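You operate a simulated robot arm through the tools that you are given. There is no shell and no other tool. Be economical: measure what you need, move in short steps, check, and stop when the job is done.

You are at the controls of a simulated two-armed robot. One attempt, no reset.

JOB
Check the brown fuse on ohms and sort it; hold the meter to turn it.
Fine: fuse in the clips; OPEN to the orange tray, else the green; hold the meter again to turn it off.

Only the result counts: the job must be done as asked and must still hold three seconds after the hand-in. Knocking over, shifting, dropping, spilling or breaking anything else fails it.

ROBOT AND FRAMES
Two 6-joint arms with two-finger parallel grippers on one trunk, on a base that drives. Base frame: it is fixed to the floor where the robot stands at the start and does not move with it; the origin is under the middle of the robot, x ahead of it, y to its left, z up. Units: mm, degrees, N and s.
The left shoulder is at the start at [70, 166, 1445], the right one opposite. With the tool pointing down near the work surface each hand reaches from about 320 to 760 mm from the robot's upright axis, wherever it stands, measured 20 degrees to its own side. Places, roughly: range dial [800, 0, 800]; clips of the clip block [900, -200, 800]. Payload 3.91 kg a hand.
The TCP of each hand is the grasp point between the finger pads, 30 mm short of the fingertips. In the tool frame z runs along the fingers and y along their closing line. Largest opening 110 mm; finger width 20, thickness 10; the body of the gripper, 48 by 112 mm, starts 55 mm behind the TCP.
Orientation is that of the tool frame in the base frame, as a unit quaternion [w, x, y, z]. With the fingers straight down and closing along the base's y, the tool's x points along the base's -x, its y along +y and its z along -z.

CONTROLS
- The arms move only by the tool servo_tool. It takes "left_commands", "right_commands" or both (then of equal length, played together; a hand with none holds still); each is a list of rows, each a list of 2 entries, a list of its own where there are three numbers: the shift along the base's x, y, z in mm, then the turn, a rotation vector about the base's x, y, z in degrees. In form: [[[dx, dy, dz], [rx, ry, rz]], ...]. A call has 1 to 8 rows; each row shifts and turns the commanded pose from where the row before left it. "left_gripper" and "right_gripper" are, for a hand that has rows, the opening, from 0 (shut) to 1 (fully open), set as the call begins (left out, the last holds). Rows are played at 5 a second. More than 50 mm and 8.6 degrees between two rows, or a gripper value outside its range, and nothing of the call is played. A pose out of reach is approached as far as the arm can. The call stops where the force on the tool passes 60 N (or 10 N more than at its start, if that is more) or the arm is blocked; 0.2 s more then pass. The fingers move at their own pace (about 108 mm/s each) and stop on an object; they squeeze with about 37 N. The grip force told is the motor's: it shows also when the fingers shut on nothing. Time passes only in rows, and 0.2 s behind the last, so rows that do not move let the fingers close. The reply holds the time, the measured pose of the TCP, the force on the tool along the base axes, the opening and the grip force, in the units named above and with some noise.
- Cameras (640 x 400 px; columns grow to the right, rows downward): "scene" is now at [129.2, -3.1, 1655.4]; the picture's right is [-0.04, -1.00, 0.00], its down [-0.73, 0.03, -0.68] and it looks along [0.68, -0.03, -0.73] (base axes); focal length 248 px, centre (320, 200). "left" rides on the left gripper at [77, -7, -114] in its tool frame; the picture's right is [0.09, 1.00, 0.00], its down [-0.80, 0.07, -0.59] and it looks along [-0.59, 0.05, 0.80] (tool axes); focal length 270 px, centre (320, 200). "right" rides on the right gripper at [77, 7, -115] in its tool frame; the picture's right is [-0.09, 1.00, 0.00], its down [-0.80, -0.07, -0.59] and it looks along [-0.59, -0.05, 0.80] (tool axes); focal length 270 px, centre (320, 200). There is no depth. A picture from a camera that has moved, and an enlarged one, comes with that camera's place and axes in the base frame and with its lens.
- camera(camera): a new picture of that camera. It takes no simulated time.
- move_column(by): slides the trunk up (or, below 0, down) by that many mm; the arms and the scene camera ride with it, the base frame stays. It gives what a move gives, with no picture.
- drive_base(legs): drives the robot by 1 to 6 legs, each [ahead, left, turn to the left] in mm, mm and degrees, along the robot's own axes; the way and the turn of a leg run together, so that a leg with both is an arc; at most 1500 mm and 180 degrees a leg. The arms and the cameras ride along, it lands a little off, and it stops where it bumps. It gives what a move gives.
- head_to(pan, tilt): turns the head with the scene camera to pan (to the left, within 86 degrees either way) and tilt (down, from -29 to 69), counted from straight ahead of the robot. It gives what a move gives.
- zoom(camera, box): a new picture of the part [left, top, right, bottom] of that camera's present view, enlarged. It takes no simulated time.
- job_done(): hands the job in; it is judged then, once.

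Go step by step. Nothing tells you exact positions but the pictures and the camera data: compare them with the known pose of the tool, close in by small moves and look again before you grip or let go. The budget is 120 turns and 88 pictures, counting those below and the enlarged ones. Unless the task says otherwise, let go and move clear before handing in, and close with one line.

The tools are called after ">>>" as a command line: name --argument value ..., lists and objects as JSON in quotes. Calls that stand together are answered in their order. servo_tool: Moves the arms, as the interface text tells. Its arguments: {"type":"object","properties":{"left_commands":{"type":"array","items":{"type":"array"}},"left_gripper":{"type":"number"},"right_commands":{"type":"array","items":{"type":"array"}},"right_gripper":{"type":"number"}},"required":[]} The other tools are called the same way: move_column (by) slides the trunk up or down; drive_base (legs) drives the base; head_to (pan, tilt) turns the head that bears the scene camera; camera (camera) takes a picture; zoom (camera, box) takes an enlarged picture of a part of a camera's view; job_done () hands the job in.

At the start:

```text
time_s: 0.0
left_eef_pos: [617.5, 293.0, 998.8]
left_orientation: [0.0, 0.001, 1.0, -0.001]
left_contact_force: [0.4, 0.1, -0.3]
left_width: 110.2
left_grip_force: 0.0
right_eef_pos: [511.9, -186.9, 1000.2]
right_orientation: [0.001, 0.001, 1.0, 0.0]
right_contact_force: [1.3, -0.7, -0.4]
right_width: 110.2
right_grip_force: 0.0
trunk travel left (down, up): [-940.0, 0.0]
robot x, y, heading: [2.3, 0.5, -0.1]
head pan, tilt: [-2.3, 47.1]
```

scene: 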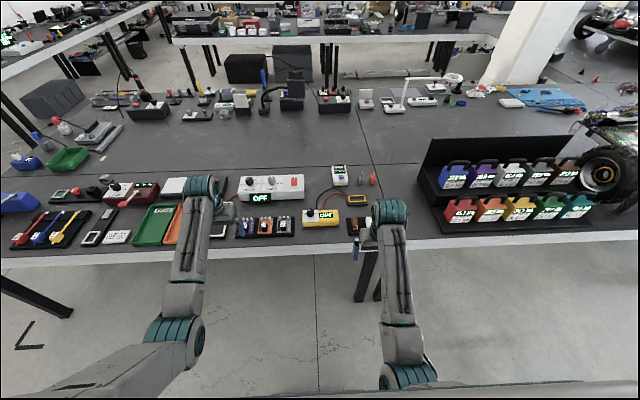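
right: 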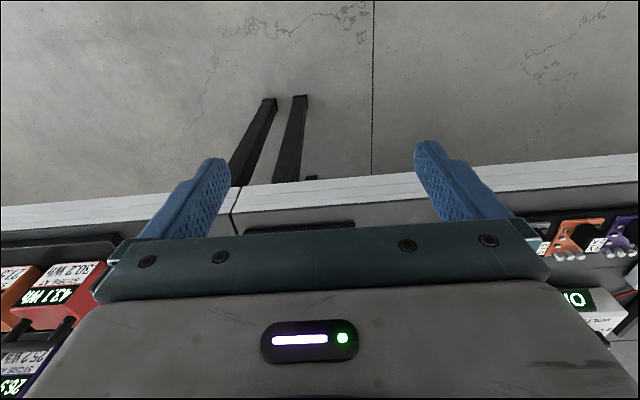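
left: 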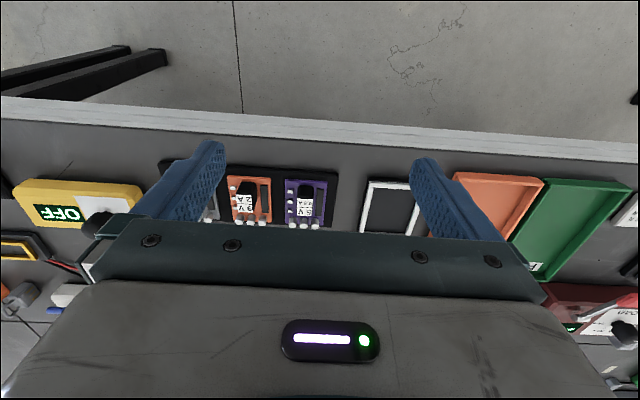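

I see a bench with a yellow meter reading OFF near [800, 0], a clip block to its right, a row of fuses and green and orange trays to the left. I will zoom in to identify each of them.

>>> zoom --camera "scene" --box '[220, 160, 400, 272]'

>>> zoom --camera "scene" --box '[50, 160, 230, 272]'

```text
3.56 times, centred on (310, 216) of scene
camera zoom: at [129.2, -3.1, 1655.4], right [-0.04, -1.0, 0.0], down [-0.73, 0.03, -0.68], along [0.68, -0.03, -0.73], focal length 880 px, centre (356, 143)
```

zoom: 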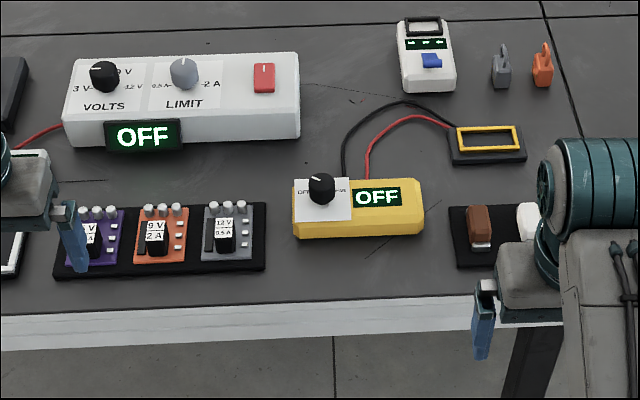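

```text
3.56 times, centred on (140, 216) of scene
camera zoom: at [129.2, -3.1, 1655.4], right [-0.04, -1.0, 0.0], down [-0.73, 0.03, -0.68], along [0.68, -0.03, -0.73], focal length 880 px, centre (960, 143)
```

zoom: 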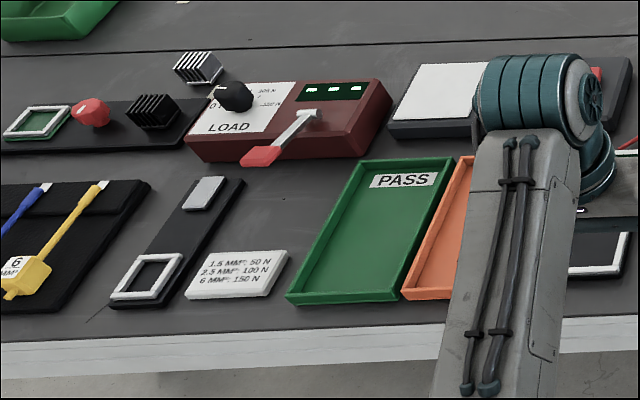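

The brown fuse sits in a dark holder near [787, -185], the clip block is near [915, -210] and the meter dial is near [830, 5]. I will raise the hands, move them aside and then look again.

>>> servo_tool --left_commands '[[[-40, 20, 20], [0, 0, 0]], [[-40, 20, 20], [0, 0, 0]], [[-40, 20, 20], [0, 0, 0]], [[-20, 20, 20], [0, 0, 0]]]' --right_commands '[[[0, -45, 20], [0, 0, 0]], [[0, -45, 20], [0, 0, 0]], [[0, -45, 20], [0, 0, 0]], [[0, -45, 20], [0, 0, 0]]]'

>>> camera --camera "scene"

```text
time_s: 1.0
left_eef_pos: [482.8, 389.8, 1043.3]
left_orientation: [0.003, 0.001, 1.0, -0.001]
left_contact_force: [-0.9, 0.4, 0.0]
left_width: 110.0
left_grip_force: 0.0
left hand out of reach, approached as far as the arm can: row 2, 3, 4
right_eef_pos: [524.1, -374.0, 1030.7]
right_orientation: [0.003, -0.001, 1.0, 0.001]
right_contact_force: [-0.6, 1.0, -0.4]
right_width: 110.0
right_grip_force: 0.1
right hand out of reach, approached as far as the arm can: row 1, 2, 3
trunk travel left (down, up): [-940.0, 0.0]
robot x, y, heading: [-2.4, -1.2, 0.2]
head pan, tilt: [-2.3, 47.1]
```

```text
82 pictures are left
camera scene: at [126.7, -4.6, 1655.6], right [-0.04, -1.0, 0.0], down [-0.73, 0.03, -0.68], along [0.68, -0.03, -0.73], focal length 248 px, centre (320, 200)
```

scene: 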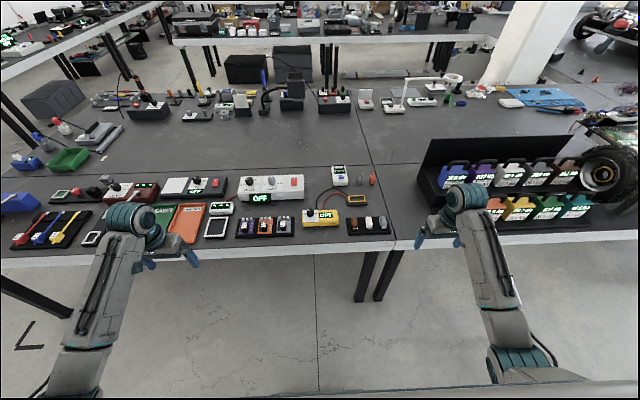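

The bench edge is near x = 728, and the fuses and clips are beyond comfortable reach. I will drive ahead and look again with a tilted head.

>>> drive_base --legs '[[250, 0, 0]]'

>>> head_to --pan 0 --tilt 58

>>> camera --camera "scene"

```text
time_s: 2.8
left_eef_pos: [736.7, 391.0, 1043.7]
left_orientation: [0.003, 0.0, 1.0, -0.001]
left_contact_force: [0.3, -0.5, -0.1]
left_width: 109.8
left_grip_force: 0.0
right_eef_pos: [777.6, -372.6, 1032.6]
right_orientation: [0.003, 0.0, 1.0, 0.001]
right_contact_force: [-0.1, 0.1, -0.1]
right_width: 109.9
right_grip_force: 0.1
trunk travel left (down, up): [-940.0, 0.0]
robot x, y, heading: [252.7, -2.7, -0.1]
head pan, tilt: [-2.3, 47.1]
```

```text
time_s: 3.6
left_eef_pos: [740.2, 390.9, 1041.9]
left_orientation: [0.002, 0.0, 1.0, -0.001]
left_contact_force: [0.1, -0.9, -0.3]
left_width: 109.7
left_grip_force: 0.0
right_eef_pos: [778.1, -372.6, 1030.1]
right_orientation: [0.003, 0.0, 1.0, 0.0]
right_contact_force: [0.2, 0.1, 0.6]
right_width: 109.8
right_grip_force: 0.0
trunk travel left (down, up): [-940.0, 0.0]
robot x, y, heading: [256.4, -2.3, -0.1]
head pan, tilt: [0.0, 58.0]
```

```text
81 pictures are left
camera scene: at [373.1, 0.1, 1641.3], right [0.0, -1.0, 0.0], down [-0.85, 0.0, -0.53], along [0.53, 0.0, -0.85], focal length 248 px, centre (320, 200)
```

scene: 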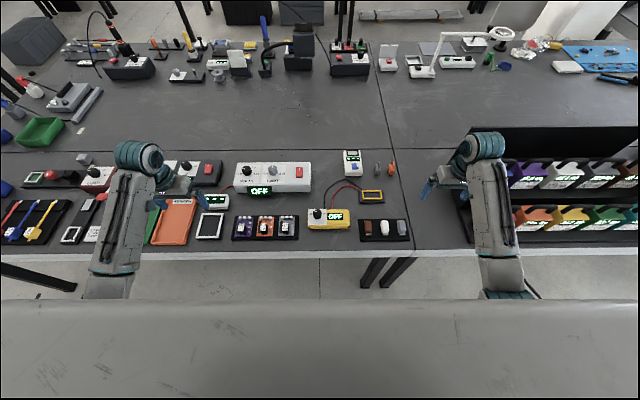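

>>> zoom --camera "scene" --box '[300, 175, 420, 250]'

>>> zoom --camera "scene" --box '[140, 170, 260, 245]'

```text
5.33 times, centred on (360, 212) of scene
camera zoom: at [373.1, 0.1, 1641.3], right [0.0, -1.0, 0.0], down [-0.85, 0.0, -0.53], along [0.53, 0.0, -0.85], focal length 1321 px, centre (107, 133)
```

zoom: 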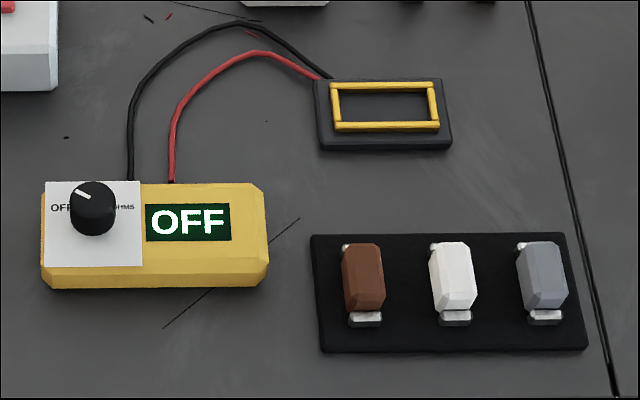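

```text
5.33 times, centred on (200, 208) of scene
camera zoom: at [373.1, 0.1, 1641.3], right [0.0, -1.0, 0.0], down [-0.85, 0.0, -0.53], along [0.53, 0.0, -0.85], focal length 1321 px, centre (960, 160)
```

zoom: 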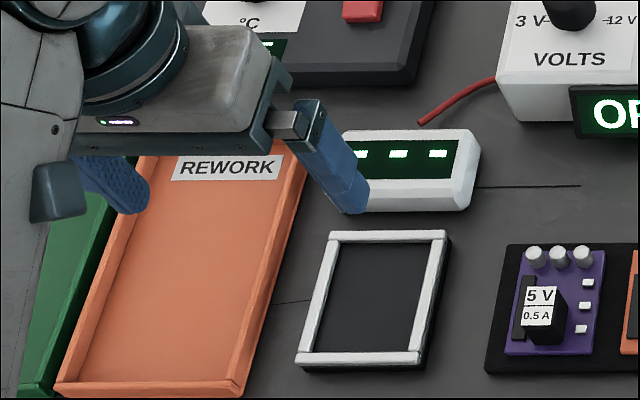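

The fuse body is about 28 mm wide, gripped across y, near [773, -178], and its neighbours are about 60 mm apart. I will bring the right hand over it and look through the wrist camera.

>>> servo_tool --right_commands '[[[0, 45, 0], [0, 0, 0]], [[0, 45, 0], [0, 0, 0]], [[0, 45, -20], [0, 0, 0]], [[0, 45, -30], [0, 0, 0]], [[0, 15, -30], [0, 0, 0]], [[0, 0, -20], [0, 0, 0]]]' --right_gripper 0.45

>>> camera --camera "right"

>>> zoom --camera "scene" --box '[300, 175, 420, 250]'

```text
refused: row 4 steps farther than a row can; nothing moved
```

```text
78 pictures are left
camera right: at [701.8, -365.5, 1144.0], right [0.09, 1.0, 0.0], down [0.8, -0.07, 0.6], along [0.6, -0.05, -0.8], focal length 270 px, centre (320, 200)
```

right: 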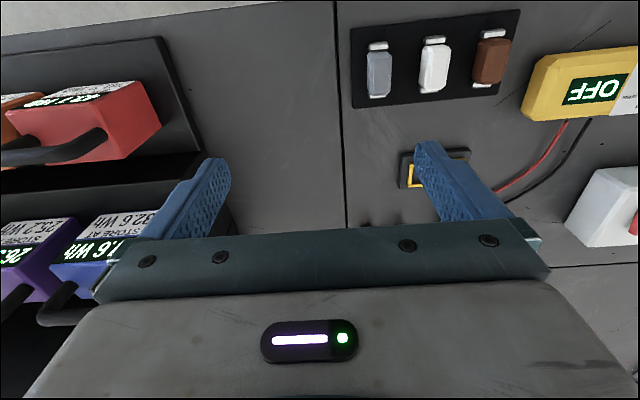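

```text
5.33 times, centred on (360, 212) of scene
camera zoom: at [373.1, 0.1, 1641.3], right [0.0, -1.0, 0.0], down [-0.85, 0.0, -0.53], along [0.53, 0.0, -0.85], focal length 1321 px, centre (107, 133)
```

zoom: 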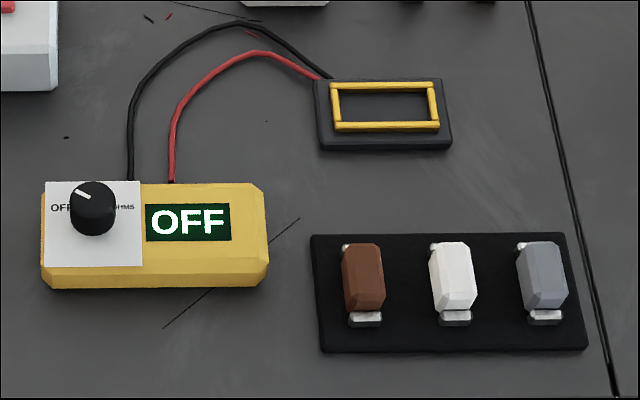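

The move was refused for one over-long row, so I will repeat it with shorter steps.

>>> servo_tool --right_commands '[[[0, 40, 0], [0, 0, 0]], [[0, 40, -10], [0, 0, 0]], [[0, 40, -20], [0, 0, 0]], [[0, 40, -20], [0, 0, 0]], [[0, 35, -20], [0, 0, 0]], [[0, 0, -20], [0, 0, 0]]]' --right_gripper 0.45

>>> camera --camera "right"

```text
time_s: 5.0
left_eef_pos: [737.8, 390.2, 1041.0]
left_orientation: [0.003, 0.0, 1.0, -0.001]
left_contact_force: [0.7, -0.4, 0.5]
left_width: 109.9
left_grip_force: 0.0
right_eef_pos: [781.6, -182.6, 927.9]
right_orientation: [0.003, 0.0, 1.0, 0.001]
right_contact_force: [0.0, 0.2, -0.3]
right_width: 49.6
right_grip_force: 0.1
right hand out of reach, approached as far as the arm can: row 1
trunk travel left (down, up): [-940.0, 0.0]
robot x, y, heading: [255.2, 0.6, -0.2]
head pan, tilt: [0.0, 58.0]
```

```text
76 pictures are left
camera right: at [704.8, -175.9, 1040.9], right [0.09, 1.0, 0.0], down [0.8, -0.07, 0.6], along [0.6, -0.05, -0.8], focal length 270 px, centre (320, 200)
```

right: 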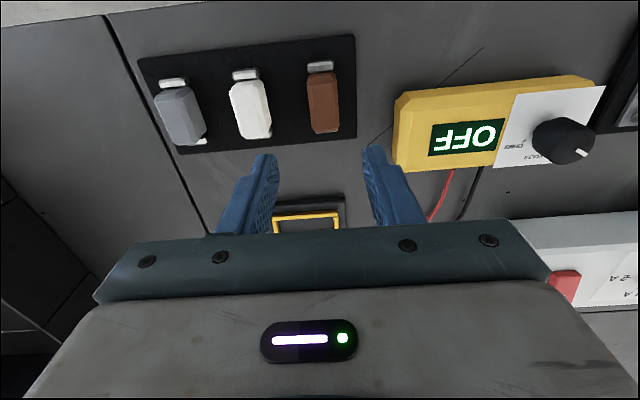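

The wrist view puts the brown fuse at about [777, -180], almost directly under the TCP. I will go down to z = 875 and look again.

>>> servo_tool --right_commands '[[[-2, 1, -25], [0, 0, 0]], [[0, 0, -28], [0, 0, 0]], [[0, 0, 0], [0, 0, 0]]]'

>>> camera --camera "right"

>>> zoom --camera "scene" --box '[320, 185, 420, 248]'

```text
time_s: 5.8
left_eef_pos: [739.4, 390.6, 1044.1]
left_orientation: [0.002, 0.0, 1.0, -0.001]
left_contact_force: [0.0, -0.4, -0.3]
left_width: 109.9
left_grip_force: 0.0
right_eef_pos: [780.2, -179.7, 874.3]
right_orientation: [0.002, -0.001, 1.0, -0.001]
right_contact_force: [0.0, 0.1, 0.4]
right_width: 49.4
right_grip_force: 0.1
trunk travel left (down, up): [-940.0, 0.0]
robot x, y, heading: [257.0, -3.8, 0.2]
head pan, tilt: [0.0, 58.0]
```

```text
75 pictures are left
camera right: at [702.3, -172.7, 987.9], right [0.09, 1.0, 0.0], down [0.8, -0.07, 0.6], along [0.6, -0.05, -0.8], focal length 270 px, centre (320, 200)
```

right: 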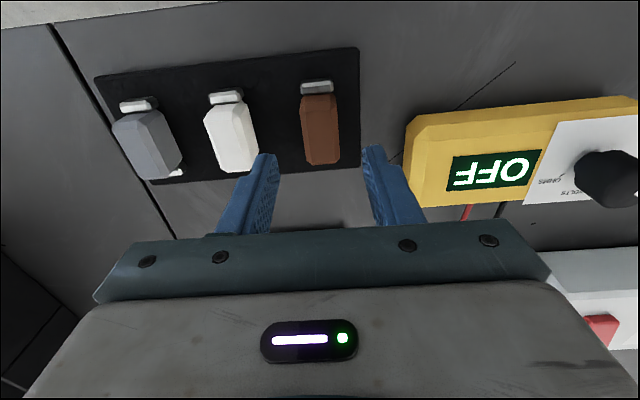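

```text
6.35 times, centred on (370, 216) of scene
camera zoom: at [372.5, -0.1, 1641.3], right [0.0, -1.0, 0.0], down [-0.85, 0.0, -0.53], along [0.53, 0.0, -0.85], focal length 1572 px, centre (2, 95)
```

zoom: 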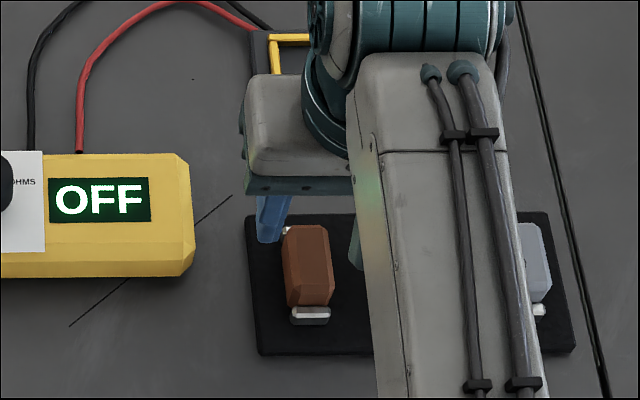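

Both views agree on about [772, -178, ~815]. I will centre over it and lower to TCP z = 830 with the fingers still open.

>>> servo_tool --right_commands '[[[-7, 1, -20], [0, 0, 0]], [[0, 0, -22], [0, 0, 0]], [[0, 0, 0], [0, 0, 0]]]'

>>> camera --camera "right"

>>> zoom --camera "scene" --box '[320, 185, 420, 248]'

```text
time_s: 6.6
left_eef_pos: [739.9, 391.2, 1042.3]
left_orientation: [0.001, 0.0, 1.0, -0.001]
left_contact_force: [1.4, -0.1, -0.6]
left_width: 110.1
left_grip_force: 0.2
right_eef_pos: [773.4, -178.4, 832.4]
right_orientation: [0.003, 0.0, 1.0, 0.0]
right_contact_force: [0.8, -1.0, -0.3]
right_width: 49.7
right_grip_force: 0.1
trunk travel left (down, up): [-940.0, 0.0]
robot x, y, heading: [254.6, 2.3, -0.1]
head pan, tilt: [0.0, 58.0]
```

```text
73 pictures are left
camera right: at [696.1, -171.5, 945.8], right [0.09, 1.0, 0.0], down [0.8, -0.07, 0.6], along [0.6, -0.05, -0.8], focal length 270 px, centre (320, 200)
```

right: 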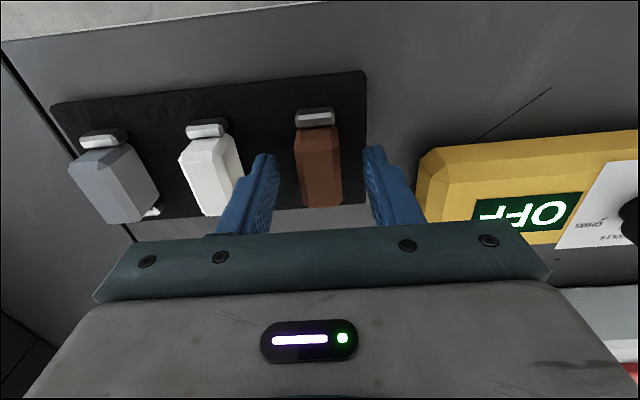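

```text
6.35 times, centred on (370, 216) of scene
camera zoom: at [372.5, 0.6, 1641.3], right [0.0, -1.0, 0.0], down [-0.85, 0.0, -0.53], along [0.53, 0.0, -0.85], focal length 1572 px, centre (2, 95)
```

zoom: 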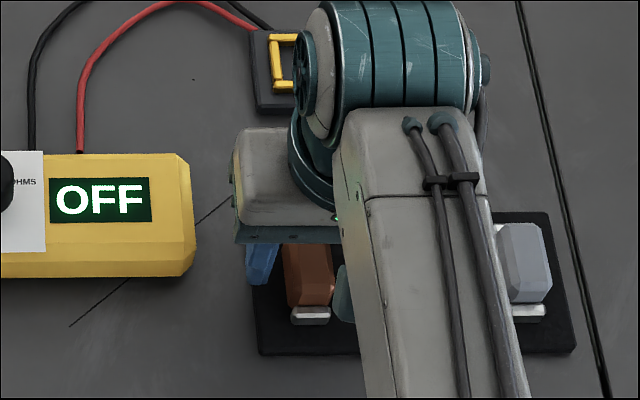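

The fuse is centred between the fingers in both y and x. I will lower about 7 mm more and then close.

>>> servo_tool --right_commands '[[[-1, 0, -7], [0, 0, 0]], [[0, 0, 0], [0, 0, 0]]]'

>>> servo_tool --right_commands '[[[0, 0, 0], [0, 0, 0]], [[0, 0, 0], [0, 0, 0]], [[0, 0, 0], [0, 0, 0]], [[0, 0, 0], [0, 0, 0]]]' --right_gripper 0.0

>>> camera --camera "right"

```text
time_s: 7.2
left_eef_pos: [739.3, 391.0, 1041.7]
left_orientation: [0.002, 0.0, 1.0, -0.001]
left_contact_force: [0.6, 0.7, 1.1]
left_width: 109.8
left_grip_force: 0.1
right_eef_pos: [772.2, -179.6, 824.8]
right_orientation: [0.002, 0.001, 1.0, 0.001]
right_contact_force: [0.1, -0.7, -0.1]
right_width: 49.6
right_grip_force: 0.0
trunk travel left (down, up): [-940.0, 0.0]
robot x, y, heading: [253.4, 1.5, 0.1]
head pan, tilt: [0.0, 58.0]
```

```text
time_s: 8.2
left_eef_pos: [738.4, 391.0, 1041.0]
left_orientation: [0.001, 0.0, 1.0, -0.001]
left_contact_force: [-0.2, -1.4, 0.1]
left_width: 110.1
left_grip_force: 0.1
right_eef_pos: [771.3, -179.4, 824.0]
right_orientation: [0.002, 0.001, 1.0, 0.0]
right_contact_force: [-0.1, 0.5, 0.7]
right_width: 23.2
right_grip_force: 36.4
trunk travel left (down, up): [-940.0, 0.0]
robot x, y, heading: [253.4, -3.2, 0.1]
head pan, tilt: [0.0, 58.0]
```

```text
71 pictures are left
camera right: at [694.8, -172.2, 938.9], right [0.09, 1.0, 0.0], down [0.8, -0.07, 0.6], along [0.6, -0.05, -0.8], focal length 270 px, centre (320, 200)
```

right: 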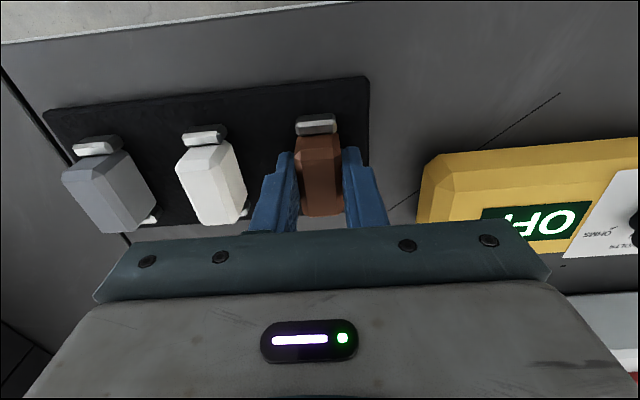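

The fuse is gripped at 23 mm wide. I will lift it straight up and look at it and at the clip block.

>>> servo_tool --right_commands '[[[0, 0, 20], [0, 0, 0]], [[0, 0, 30], [0, 0, 0]], [[0, 0, 40], [0, 0, 0]], [[0, 0, 30], [0, 0, 0]], [[-45, 0, 0], [0, 0, 0]], [[0, 0, 0], [0, 0, 0]]]'

>>> camera --camera "right"

>>> zoom --camera "scene" --box '[320, 175, 420, 238]'

```text
time_s: 9.6
left_eef_pos: [739.1, 391.3, 1043.8]
left_orientation: [0.002, 0.0, 1.0, 0.0]
left_contact_force: [-1.0, 1.1, -0.7]
left_width: 109.9
left_grip_force: 0.0
right_eef_pos: [725.2, -180.8, 948.0]
right_orientation: [0.003, 0.0, 1.0, 0.0]
right_contact_force: [-0.2, 0.3, 0.0]
right_width: 23.4
right_grip_force: 37.0
trunk travel left (down, up): [-940.0, 0.0]
robot x, y, heading: [253.3, 2.1, 0.4]
head pan, tilt: [0.0, 58.0]
```

```text
70 pictures are left
camera right: at [648.5, -173.9, 1062.0], right [0.09, 1.0, 0.0], down [0.8, -0.07, 0.6], along [0.6, -0.05, -0.8], focal length 270 px, centre (320, 200)
```

right: 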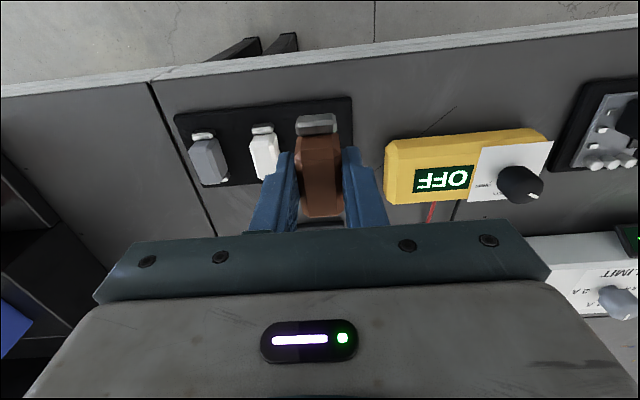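

```text
6.35 times, centred on (370, 206) of scene
camera zoom: at [372.5, 0.1, 1641.3], right [0.0, -1.0, 0.0], down [-0.85, 0.0, -0.53], along [0.53, 0.0, -0.85], focal length 1572 px, centre (2, 159)
```

zoom: 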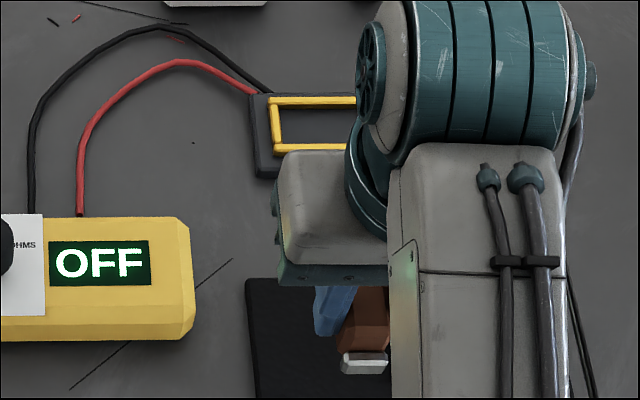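

The fuse is about 26 mm tall and 60 mm long, and the fingertips reach nearly to its bottom, where they would foul the raised yellow frame. I will set it back exactly, release, and regrip about 11 mm higher.

>>> servo_tool --right_commands '[[[45, 0, 0], [0, 0, 0]], [[0, 0, -30], [0, 0, 0]], [[0, 0, -40], [0, 0, 0]], [[0, 0, -30], [0, 0, 0]], [[0, 0, -12], [0, 0, 0]], [[0, 0, -7], [0, 0, 0]], [[0, 0, 0], [0, 0, 0]]]'

>>> servo_tool --right_commands '[[[0, 0, 0], [0, 0, 0]], [[0, 0, 0], [0, 0, 0]], [[0, 0, 6], [0, 0, 0]], [[0, 0, 5], [0, 0, 0]]]' --right_gripper 0.45

>>> camera --camera "right"

```text
time_s: 11.2
left_eef_pos: [738.7, 391.2, 1042.6]
left_orientation: [0.002, 0.0, 1.0, 0.0]
left_contact_force: [-0.9, -0.4, 0.2]
left_width: 110.3
left_grip_force: 0.0
right_eef_pos: [771.9, -182.1, 827.9]
right_orientation: [0.003, -0.001, 1.0, 0.001]
right_contact_force: [-0.3, 0.6, -0.7]
right_width: 23.3
right_grip_force: 36.7
trunk travel left (down, up): [-940.0, 0.0]
robot x, y, heading: [253.8, 2.2, -0.2]
head pan, tilt: [0.0, 58.0]
```

```text
time_s: 12.2
left_eef_pos: [739.1, 391.1, 1042.7]
left_orientation: [0.001, 0.0, 1.0, -0.001]
left_contact_force: [-0.2, 0.8, 0.9]
left_width: 109.7
left_grip_force: 0.1
right_eef_pos: [769.4, -181.0, 837.0]
right_orientation: [0.002, 0.001, 1.0, 0.0]
right_contact_force: [-0.3, -0.2, 0.0]
right_width: 49.5
right_grip_force: 0.1
trunk travel left (down, up): [-940.0, 0.0]
robot x, y, heading: [255.2, 1.4, 0.0]
head pan, tilt: [0.0, 58.0]
```

```text
68 pictures are left
camera right: at [692.9, -173.4, 951.4], right [0.09, 1.0, 0.0], down [0.8, -0.07, 0.6], along [0.6, -0.05, -0.8], focal length 270 px, centre (320, 200)
```

right: 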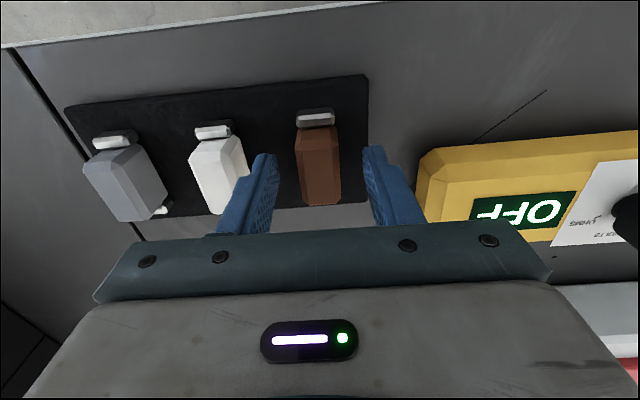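

The fuse sits back in place undisturbed. I will grip at this higher position and lift.

>>> servo_tool --right_commands '[[[0, 0, 0], [0, 0, 0]], [[0, 0, 0], [0, 0, 0]], [[0, 0, 0], [0, 0, 0]], [[0, 0, 15], [0, 0, 0]], [[0, 0, 25], [0, 0, 0]], [[0, 0, 40], [0, 0, 0]], [[0, 0, 40], [0, 0, 0]], [[0, 0, 0], [0, 0, 0]]]' --right_gripper 0.0

>>> camera --camera "right"

```text
time_s: 14.0
left_eef_pos: [739.0, 391.2, 1042.4]
left_orientation: [0.002, 0.0, 1.0, 0.0]
left_contact_force: [-0.4, 0.7, 0.0]
left_width: 110.0
left_grip_force: 0.1
right_eef_pos: [772.5, -181.0, 955.7]
right_orientation: [0.002, 0.001, 1.0, 0.0]
right_contact_force: [-0.2, -0.2, -0.6]
right_width: 22.9
right_grip_force: 37.0
trunk travel left (down, up): [-940.0, 0.0]
robot x, y, heading: [252.6, 2.7, 0.1]
head pan, tilt: [0.0, 58.0]
```

```text
67 pictures are left
camera right: at [695.0, -173.6, 1070.4], right [0.09, 1.0, 0.0], down [0.8, -0.07, 0.6], along [0.6, -0.05, -0.8], focal length 270 px, centre (320, 200)
```

right: 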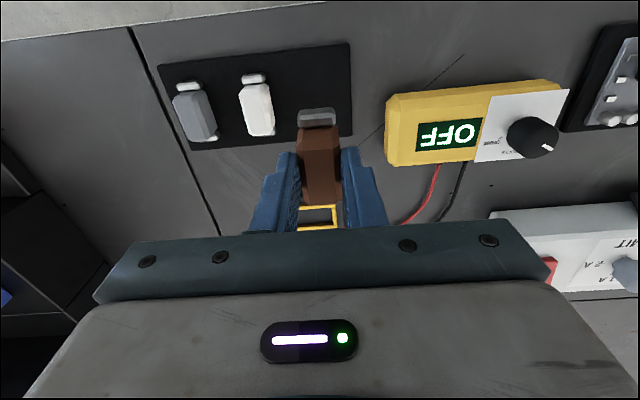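

The fuse is held higher now. I will turn the hand 90 degrees about the vertical to match the frame's long axis in y, and move toward the clip block.

>>> servo_tool --right_commands '[[[10, 0, 0], [0, 0, 8.5]], [[15, 0, 0], [0, 0, 8.5]], [[15, -5, 0], [0, 0, 8.5]], [[15, -5, 0], [0, 0, 8.5]], [[15, -5, 0], [0, 0, 8.5]], [[15, -5, 0], [0, 0, 8.5]], [[15, -5, 0], [0, 0, 8.5]], [[15, -5, 0], [0, 0, 8.5]]]'

>>> servo_tool --right_commands '[[[10, 0, 0], [0, 0, 8]], [[10, 0, 0], [0, 0, 8]], [[10, 0, 0], [0, 0, 6]], [[0, 0, 0], [0, 0, 0]]]'

>>> camera --camera "right"

>>> camera --camera "scene"

```text
time_s: 15.8
left_eef_pos: [740.2, 391.8, 1042.2]
left_orientation: [0.001, 0.0, 1.0, 0.0]
left_contact_force: [-0.6, -0.3, 0.6]
left_width: 109.8
left_grip_force: 0.0
right_eef_pos: [887.0, -209.8, 958.1]
right_orientation: [0.001, -0.561, 0.828, 0.002]
right_contact_force: [-0.5, -0.3, -1.0]
right_width: 22.7
right_grip_force: 36.8
trunk travel left (down, up): [-940.0, 0.0]
robot x, y, heading: [256.1, -1.8, 0.1]
head pan, tilt: [0.0, 58.0]
```

```text
time_s: 16.8
left_eef_pos: [739.0, 390.6, 1042.0]
left_orientation: [0.002, 0.0, 1.0, 0.001]
left_contact_force: [0.7, 0.1, 0.2]
left_width: 110.3
left_grip_force: 0.0
right_eef_pos: [915.8, -210.4, 959.2]
right_orientation: [-0.001, 0.707, -0.707, -0.002]
right_contact_force: [-0.3, -0.7, -0.5]
right_width: 22.7
right_grip_force: 36.7
trunk travel left (down, up): [-940.0, 0.0]
robot x, y, heading: [252.0, -5.1, 0.0]
head pan, tilt: [0.0, 58.0]
```

```text
66 pictures are left
camera right: at [909.6, -287.7, 1072.5], right [-1.0, 0.09, 0.0], down [0.07, 0.8, 0.6], along [0.05, 0.6, -0.8], focal length 270 px, centre (320, 200)
```

right: 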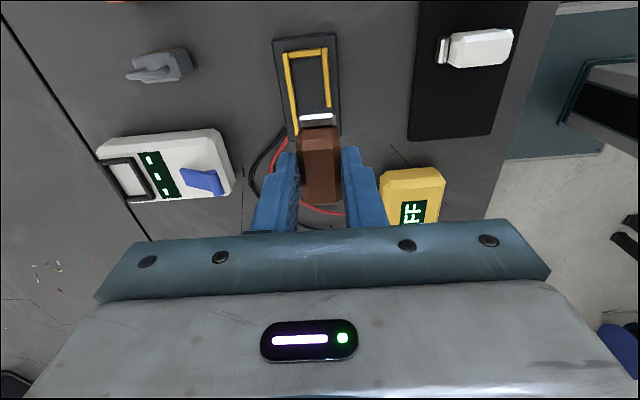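

```text
65 pictures are left
camera scene: at [372.3, 0.2, 1641.3], right [0.0, -1.0, 0.0], down [-0.85, 0.0, -0.53], along [0.53, 0.0, -0.85], focal length 248 px, centre (320, 200)
```

scene: 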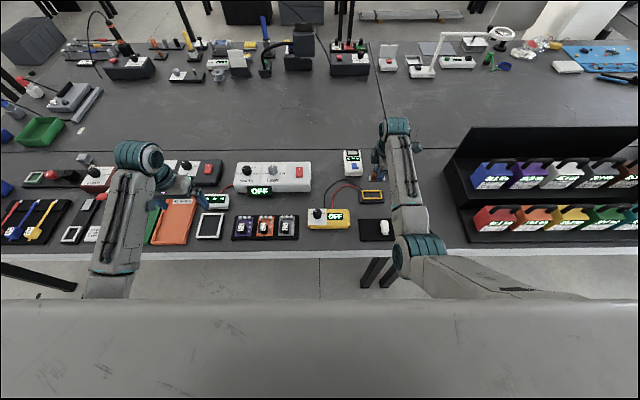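

The frame centre works out at about [922, -211], with a 71 x 34 mm inner space and about 5 mm margin around the fuse. I will move over it and lower partway.

>>> servo_tool --right_commands '[[[6, -1, -20], [0, 0, 0]], [[0, 0, -40], [0, 0, 0]], [[0, 0, -30], [0, 0, 0]], [[0, 0, 0], [0, 0, 0]]]'

>>> camera --camera "right"

>>> zoom --camera "scene" --box '[340, 165, 420, 215]'

```text
time_s: 17.8
left_eef_pos: [739.1, 390.7, 1041.6]
left_orientation: [0.002, 0.001, 1.0, 0.0]
left_contact_force: [-0.3, -0.1, 0.2]
left_width: 110.0
left_grip_force: 0.1
right_eef_pos: [924.0, -210.6, 866.6]
right_orientation: [-0.002, 0.708, -0.707, -0.003]
right_contact_force: [0.0, -0.1, -0.7]
right_width: 22.7
right_grip_force: 36.8
trunk travel left (down, up): [-940.0, 0.0]
robot x, y, heading: [254.8, -3.5, 0.0]
head pan, tilt: [0.0, 58.0]
```

```text
64 pictures are left
camera right: at [916.2, -286.9, 980.7], right [-1.0, 0.09, 0.0], down [0.07, 0.8, 0.6], along [0.05, 0.6, -0.8], focal length 270 px, centre (320, 200)
```

right: 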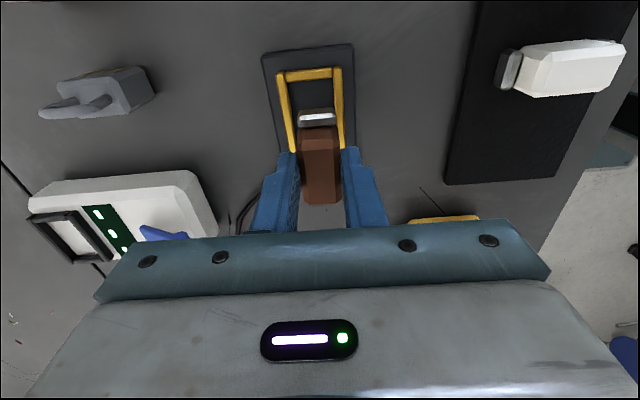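

```text
8.00 times, centred on (380, 190) of scene
camera zoom: at [372.6, 0.3, 1641.3], right [0.0, -1.0, 0.0], down [-0.85, 0.0, -0.53], along [0.53, 0.0, -0.85], focal length 1981 px, centre (-160, 280)
```

zoom: 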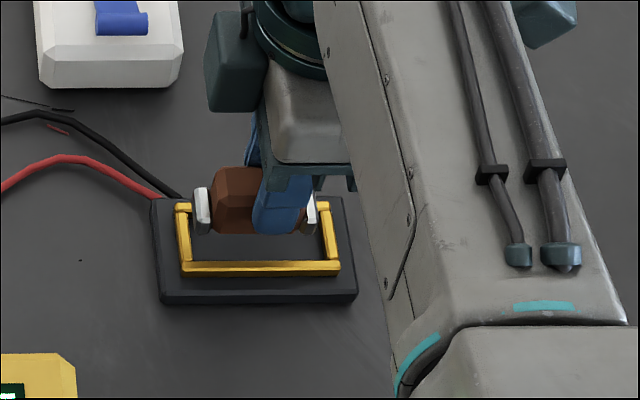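

The fuse is over the frame, with its bottom about 25 mm above the seat and needing roughly +1.5 mm in x and -3 mm in y. I will adjust, lower 15 mm and check.

>>> servo_tool --right_commands '[[[1.5, -3, -5], [0, 0, 0]], [[0, 0, -10], [0, 0, 0]], [[0, 0, 0], [0, 0, 0]]]'

>>> zoom --camera "right" --box '[240, 30, 400, 130]'

>>> zoom --camera "scene" --box '[350, 175, 398, 205]'

```text
time_s: 18.6
left_eef_pos: [738.9, 392.8, 1041.8]
left_orientation: [0.001, 0.0, 1.0, 0.0]
left_contact_force: [-0.4, -0.8, -0.3]
left_width: 110.2
left_grip_force: 0.0
right_eef_pos: [926.3, -213.5, 853.6]
right_orientation: [0.002, -0.707, 0.707, 0.002]
right_contact_force: [0.4, 0.0, -0.7]
right_width: 22.8
right_grip_force: 36.8
trunk travel left (down, up): [-940.0, 0.0]
robot x, y, heading: [252.8, 0.3, 0.1]
head pan, tilt: [0.0, 58.0]
```

```text
4.00 times, centred on (320, 80) of right
camera zoom: at [917.9, -290.2, 966.5], right [-1.0, 0.09, 0.0], down [0.07, 0.8, 0.6], along [0.05, 0.6, -0.8], focal length 1081 px, centre (320, 680)
```

zoom: 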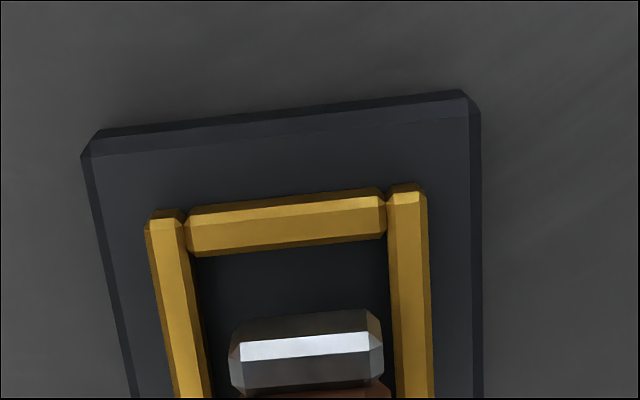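

```text
13.33 times, centred on (374, 190) of scene
camera zoom: at [372.4, 0.3, 1641.3], right [0.0, -1.0, 0.0], down [-0.85, 0.0, -0.53], along [0.53, 0.0, -0.85], focal length 3302 px, centre (-400, 333)
```

zoom: 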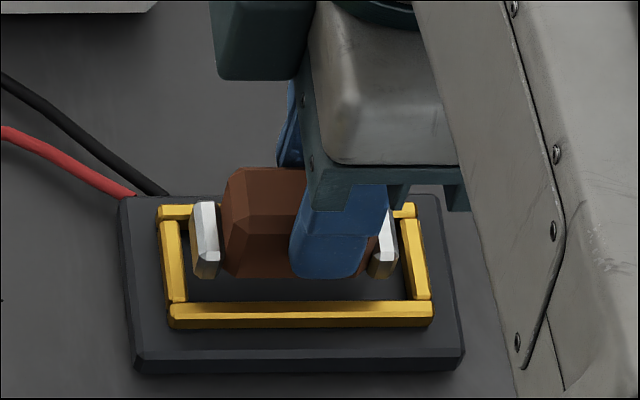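

It is lining up well in both views. I will shift +1 mm in x and lower in small steps, watching the force.

>>> servo_tool --right_commands '[[[1, 0, -4], [0, 0, 0]], [[0, 0, -4], [0, 0, 0]], [[0, 0, 0], [0, 0, 0]]]'

>>> zoom --camera "scene" --box '[350, 175, 398, 205]'

>>> zoom --camera "right" --box '[240, 50, 400, 150]'

```text
time_s: 19.4
left_eef_pos: [739.9, 391.5, 1042.0]
left_orientation: [0.002, 0.0, 1.0, -0.001]
left_contact_force: [-0.5, 0.3, 0.0]
left_width: 110.1
left_grip_force: 0.1
right_eef_pos: [925.4, -213.4, 845.4]
right_orientation: [0.002, -0.707, 0.707, 0.002]
right_contact_force: [0.1, 0.0, -0.4]
right_width: 22.6
right_grip_force: 36.7
trunk travel left (down, up): [-940.0, 0.0]
robot x, y, heading: [254.2, 0.3, -0.1]
head pan, tilt: [0.0, 58.0]
```

```text
13.33 times, centred on (374, 190) of scene
camera zoom: at [372.5, 0.1, 1641.3], right [0.0, -1.0, 0.0], down [-0.85, 0.0, -0.53], along [0.53, 0.0, -0.85], focal length 3302 px, centre (-400, 333)
```

zoom: 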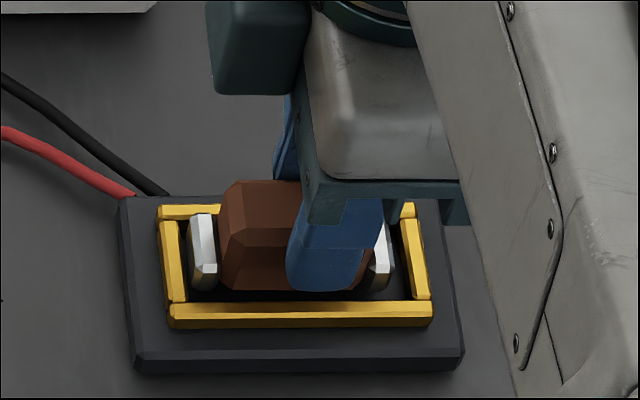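

```text
4.00 times, centred on (320, 100) of right
camera zoom: at [918.8, -290.7, 958.6], right [-1.0, 0.09, 0.0], down [0.07, 0.8, 0.6], along [0.05, 0.6, -0.8], focal length 1081 px, centre (320, 600)
```

zoom: 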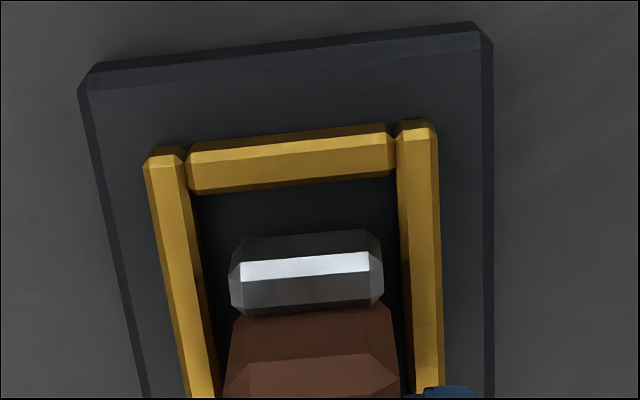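

The margins are nearly even. I will shift -1 mm in y and lower in 2 mm steps until contact.

>>> servo_tool --right_commands '[[[0, -1, -2], [0, 0, 0]], [[0, 0, -2], [0, 0, 0]], [[0, 0, -1], [0, 0, 0]], [[0, 0, 0], [0, 0, 0]]]'

>>> zoom --camera "scene" --box '[350, 175, 398, 205]'

```text
time_s: 20.4
left_eef_pos: [738.5, 391.6, 1042.4]
left_orientation: [0.002, 0.0, 1.0, -0.001]
left_contact_force: [-0.6, -1.0, -0.4]
left_width: 110.2
left_grip_force: 0.0
right_eef_pos: [925.0, -214.9, 840.3]
right_orientation: [-0.002, 0.708, -0.707, -0.002]
right_contact_force: [0.4, -0.1, 0.2]
right_width: 22.8
right_grip_force: 37.0
trunk travel left (down, up): [-940.0, 0.0]
robot x, y, heading: [252.7, -0.2, 0.0]
head pan, tilt: [0.0, 58.0]
```

```text
13.33 times, centred on (374, 190) of scene
camera zoom: at [372.3, 0.3, 1641.3], right [0.0, -1.0, 0.0], down [-0.85, 0.0, -0.53], along [0.53, 0.0, -0.85], focal length 3302 px, centre (-400, 333)
```

zoom: 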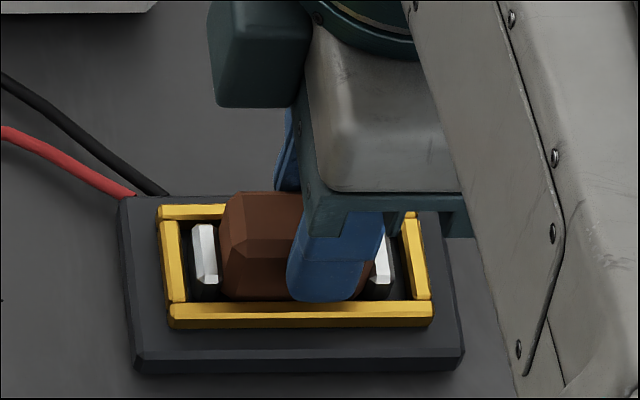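

There is no contact yet and the caps are inside the frame. I will keep lowering in 1.5 mm steps.

>>> servo_tool --right_commands '[[[0, 0, -1.5], [0, 0, 0]], [[0, 0, -1.5], [0, 0, 0]], [[0, 0, 0], [0, 0, 0]]]'

>>> zoom --camera "scene" --box '[350, 175, 398, 205]'

```text
time_s: 21.2
left_eef_pos: [737.4, 391.8, 1042.2]
left_orientation: [0.003, 0.0, 1.0, 0.0]
left_contact_force: [0.4, 0.9, 0.2]
left_width: 109.8
left_grip_force: 0.1
right_eef_pos: [924.6, -215.3, 838.9]
right_orientation: [-0.004, 0.707, -0.707, 0.0]
right_contact_force: [0.0, -0.4, 11.8]
right_width: 22.7
right_grip_force: 37.4
trunk travel left (down, up): [-940.0, 0.0]
robot x, y, heading: [254.9, 0.7, -0.1]
head pan, tilt: [0.0, 58.0]
```

```text
13.33 times, centred on (374, 190) of scene
camera zoom: at [370.0, 0.9, 1641.7], right [0.0, -1.0, 0.0], down [-0.85, 0.0, -0.53], along [0.53, 0.0, -0.85], focal length 3302 px, centre (-400, 333)
```

zoom: 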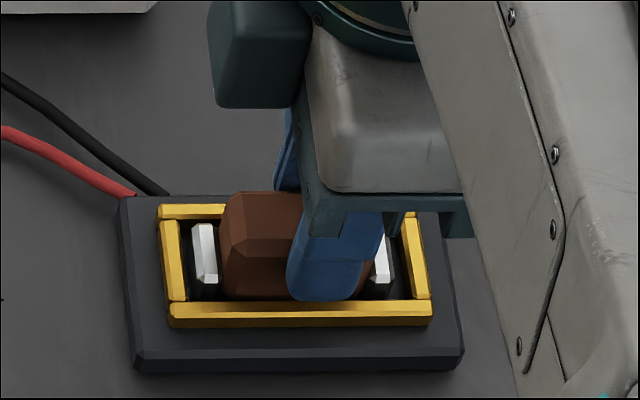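

An 11.8 N push shows the fuse is seated. I will ease off 1 mm, open, and lift away.

>>> servo_tool --right_commands '[[[0, 0, 1], [0, 0, 0]], [[0, 0, 0], [0, 0, 0]]]'

>>> servo_tool --right_commands '[[[0, 0, 0.5], [0, 0, 0]], [[0, 0, 0], [0, 0, 0]], [[0, 0, 0], [0, 0, 0]], [[0, 0, 15], [0, 0, 0]], [[0, 0, 30], [0, 0, 0]], [[0, -10, 40], [0, 0, 0]], [[0, -30, 30], [0, 0, 0]], [[0, -30, 0], [0, 0, 0]]]' --right_gripper 0.5

>>> zoom --camera "scene" --box '[300, 175, 420, 250]'

```text
time_s: 21.8
left_eef_pos: [738.0, 392.9, 1042.6]
left_orientation: [0.002, 0.0, 1.0, -0.001]
left_contact_force: [0.4, 0.4, -0.5]
left_width: 110.1
left_grip_force: 0.1
right_eef_pos: [924.8, -214.6, 839.8]
right_orientation: [0.003, -0.707, 0.707, 0.001]
right_contact_force: [2.1, -0.4, 11.2]
right_width: 22.7
right_grip_force: 36.4
trunk travel left (down, up): [-940.0, 0.0]
robot x, y, heading: [253.9, -1.2, 0.1]
head pan, tilt: [0.0, 58.0]
```

```text
time_s: 23.6
left_eef_pos: [738.5, 390.7, 1042.2]
left_orientation: [0.002, 0.0, 1.0, 0.0]
left_contact_force: [-0.1, 0.2, 0.6]
left_width: 110.2
left_grip_force: 0.0
right_eef_pos: [924.8, -287.0, 955.0]
right_orientation: [0.002, -0.707, 0.707, 0.002]
right_contact_force: [-0.7, 0.1, 0.0]
right_width: 55.0
right_grip_force: 0.1
trunk travel left (down, up): [-940.0, 0.0]
robot x, y, heading: [251.6, -0.2, -0.1]
head pan, tilt: [0.0, 58.0]
```

```text
5.33 times, centred on (360, 212) of scene
camera zoom: at [372.7, -2.0, 1641.3], right [0.0, -1.0, 0.0], down [-0.85, 0.0, -0.53], along [0.53, 0.0, -0.85], focal length 1321 px, centre (107, 133)
```

zoom: 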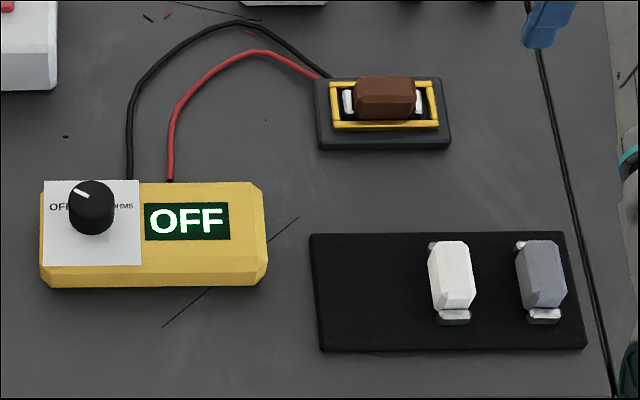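

The fuse sits in the clips. Next I will look closely at the dial and its labels.

>>> zoom --camera "scene" --box '[303, 202, 355, 234]'

```text
12.31 times, centred on (329, 218) of scene
camera zoom: at [372.7, -2.0, 1641.3], right [0.0, -1.0, 0.0], down [-0.85, 0.0, -0.53], along [0.53, 0.0, -0.85], focal length 3048 px, centre (209, -22)
```

zoom: 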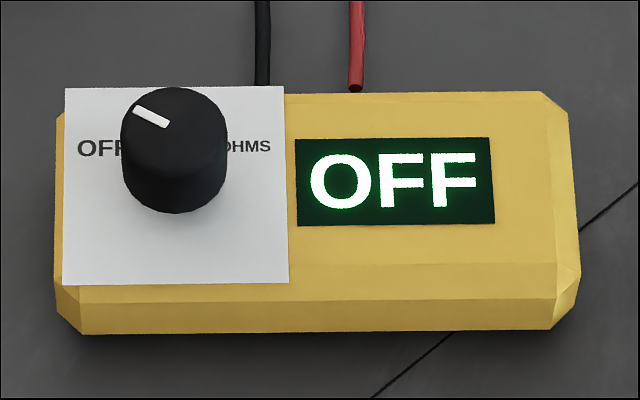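

The pointer is at OFF, about 60 degrees left of ahead, and OHMS is about 60 degrees right, so the dial needs a -120 degree turn. The meter spans about x 777-848 and y -117 to 46. The right hand will hold it across x at y about -92 while the left turns the dial, so I will bring the right hand over first.

>>> servo_tool --right_commands '[[[-30, 35, 10], [0, 0, 0]], [[-30, 35, 0], [0, 0, 0]], [[-30, 35, 0], [0, 0, 0]], [[-22, 35, 0], [0, 0, 0]], [[0, 45, 0], [0, 0, 0]], [[0, 10, -25], [0, 0, 0]], [[0, 0, 0], [0, 0, 0]]]' --right_gripper 1.0

>>> camera --camera "right"

>>> camera --camera "scene"

```text
time_s: 25.2
left_eef_pos: [738.7, 393.2, 1041.4]
left_orientation: [0.004, 0.0, 1.0, -0.002]
left_contact_force: [0.4, 0.1, 0.9]
left_width: 109.9
left_grip_force: 0.1
right_eef_pos: [819.0, -141.2, 929.4]
right_orientation: [-0.026, -0.698, 0.715, -0.028]
right_contact_force: [0.1, -0.3, 0.5]
right_width: 110.0
right_grip_force: 0.0
trunk travel left (down, up): [-940.0, 0.0]
robot x, y, heading: [253.3, 0.2, -0.1]
head pan, tilt: [0.0, 58.0]
```

```text
54 pictures are left
camera right: at [809.5, -208.4, 1048.6], right [-0.99, 0.11, -0.01], down [0.09, 0.84, 0.53], along [0.07, 0.53, -0.85], focal length 270 px, centre (320, 200)
```

right: 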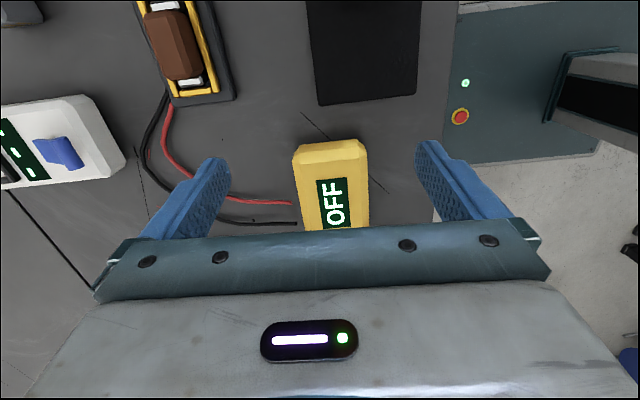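

```text
53 pictures are left
camera scene: at [371.6, 1.5, 1641.4], right [0.0, -1.0, 0.0], down [-0.85, 0.0, -0.53], along [0.53, 0.0, -0.85], focal length 248 px, centre (320, 200)
```

scene: 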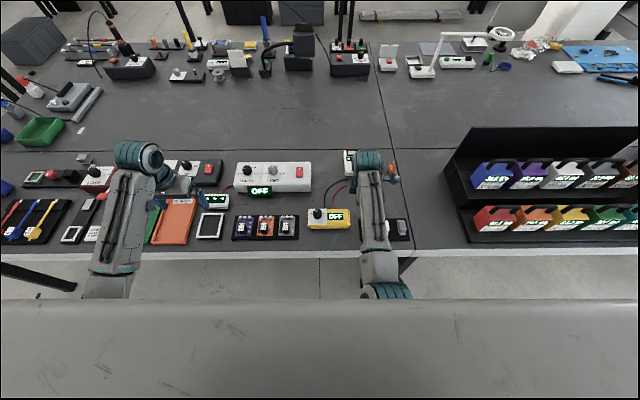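

The hand lagged short of its target and tilted a little. I will let it settle and re-read.

>>> servo_tool --right_commands '[[[0, 0, 0], [0, 0, 0]], [[0, 0, 0], [0, 0, 0]]]'

```text
time_s: 25.8
left_eef_pos: [738.9, 392.4, 1041.9]
left_orientation: [0.002, 0.0, 1.0, -0.001]
left_contact_force: [-0.5, -0.4, 1.1]
left_width: 110.1
left_grip_force: 0.1
right_eef_pos: [817.4, -140.9, 928.1]
right_orientation: [-0.026, -0.698, 0.715, -0.026]
right_contact_force: [-0.7, 0.0, -0.3]
right_width: 109.9
right_grip_force: 0.0
trunk travel left (down, up): [-940.0, 0.0]
robot x, y, heading: [256.6, 1.0, 0.0]
head pan, tilt: [0.0, 58.0]
```

The offset persists, so I will test whether the turn of the wrist is what limits it by unwinding the yaw in place.

>>> servo_tool --right_commands '[[[0, 0, 0], [0, 0, -8.5]], [[0, 0, 0], [0, 0, -8.5]], [[0, 0, 0], [0, 0, -8.5]], [[0, 0, 0], [0, 0, -8.5]], [[0, 0, 0], [0, 0, 0]]]'

```text
time_s: 27.0
left_eef_pos: [738.8, 391.3, 1042.0]
left_orientation: [0.001, 0.0, 1.0, -0.001]
left_contact_force: [1.1, 0.0, 0.5]
left_width: 109.9
left_grip_force: 0.0
right_eef_pos: [816.7, -141.8, 928.8]
right_orientation: [-0.016, -0.458, 0.888, -0.033]
right_contact_force: [0.1, 0.0, -1.0]
right_width: 109.8
right_grip_force: 0.0
trunk travel left (down, up): [-940.0, 0.0]
robot x, y, heading: [251.8, 4.6, -0.1]
head pan, tilt: [0.0, 58.0]
```

The yaw makes no difference, so it is a positional limit. I will test whether it eases further out in x.

>>> servo_tool --right_commands '[[[40, 0, 0], [0, 0, 0]], [[40, 0, 0], [0, 0, 0]], [[0, 0, 0], [0, 0, 0]]]'

>>> head_to --pan -25 --tilt 69

>>> camera --camera "scene"

```text
time_s: 27.8
left_eef_pos: [738.4, 391.9, 1043.2]
left_orientation: [0.002, 0.0, 1.0, -0.001]
left_contact_force: [-0.1, 0.0, -0.4]
left_width: 109.9
left_grip_force: 0.1
right_eef_pos: [895.0, -89.2, 937.3]
right_orientation: [0.003, -0.469, 0.883, 0.001]
right_contact_force: [0.0, -0.5, -0.1]
right_width: 109.9
right_grip_force: 0.0
trunk travel left (down, up): [-940.0, 0.0]
robot x, y, heading: [250.8, -3.5, 0.1]
head pan, tilt: [0.0, 58.0]
```

```text
time_s: 28.7
left_eef_pos: [738.4, 391.4, 1042.2]
left_orientation: [0.002, 0.0, 1.0, -0.001]
left_contact_force: [-1.2, 0.7, 0.2]
left_width: 110.1
left_grip_force: 0.1
right_eef_pos: [895.0, -90.6, 936.9]
right_orientation: [0.002, -0.471, 0.882, 0.002]
right_contact_force: [-0.5, -0.3, -0.1]
right_width: 110.0
right_grip_force: 0.0
trunk travel left (down, up): [-940.0, 0.0]
robot x, y, heading: [254.5, 2.9, 0.0]
head pan, tilt: [-25.0, 68.8]
```

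```text
52 pictures are left
camera scene: at [354.6, -23.4, 1629.6], right [-0.42, -0.91, 0.0], down [-0.84, 0.39, -0.36], along [0.33, -0.15, -0.93], focal length 248 px, centre (320, 200)
```

scene: 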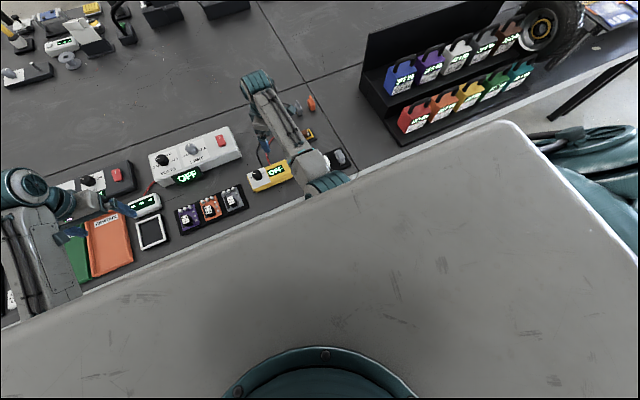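

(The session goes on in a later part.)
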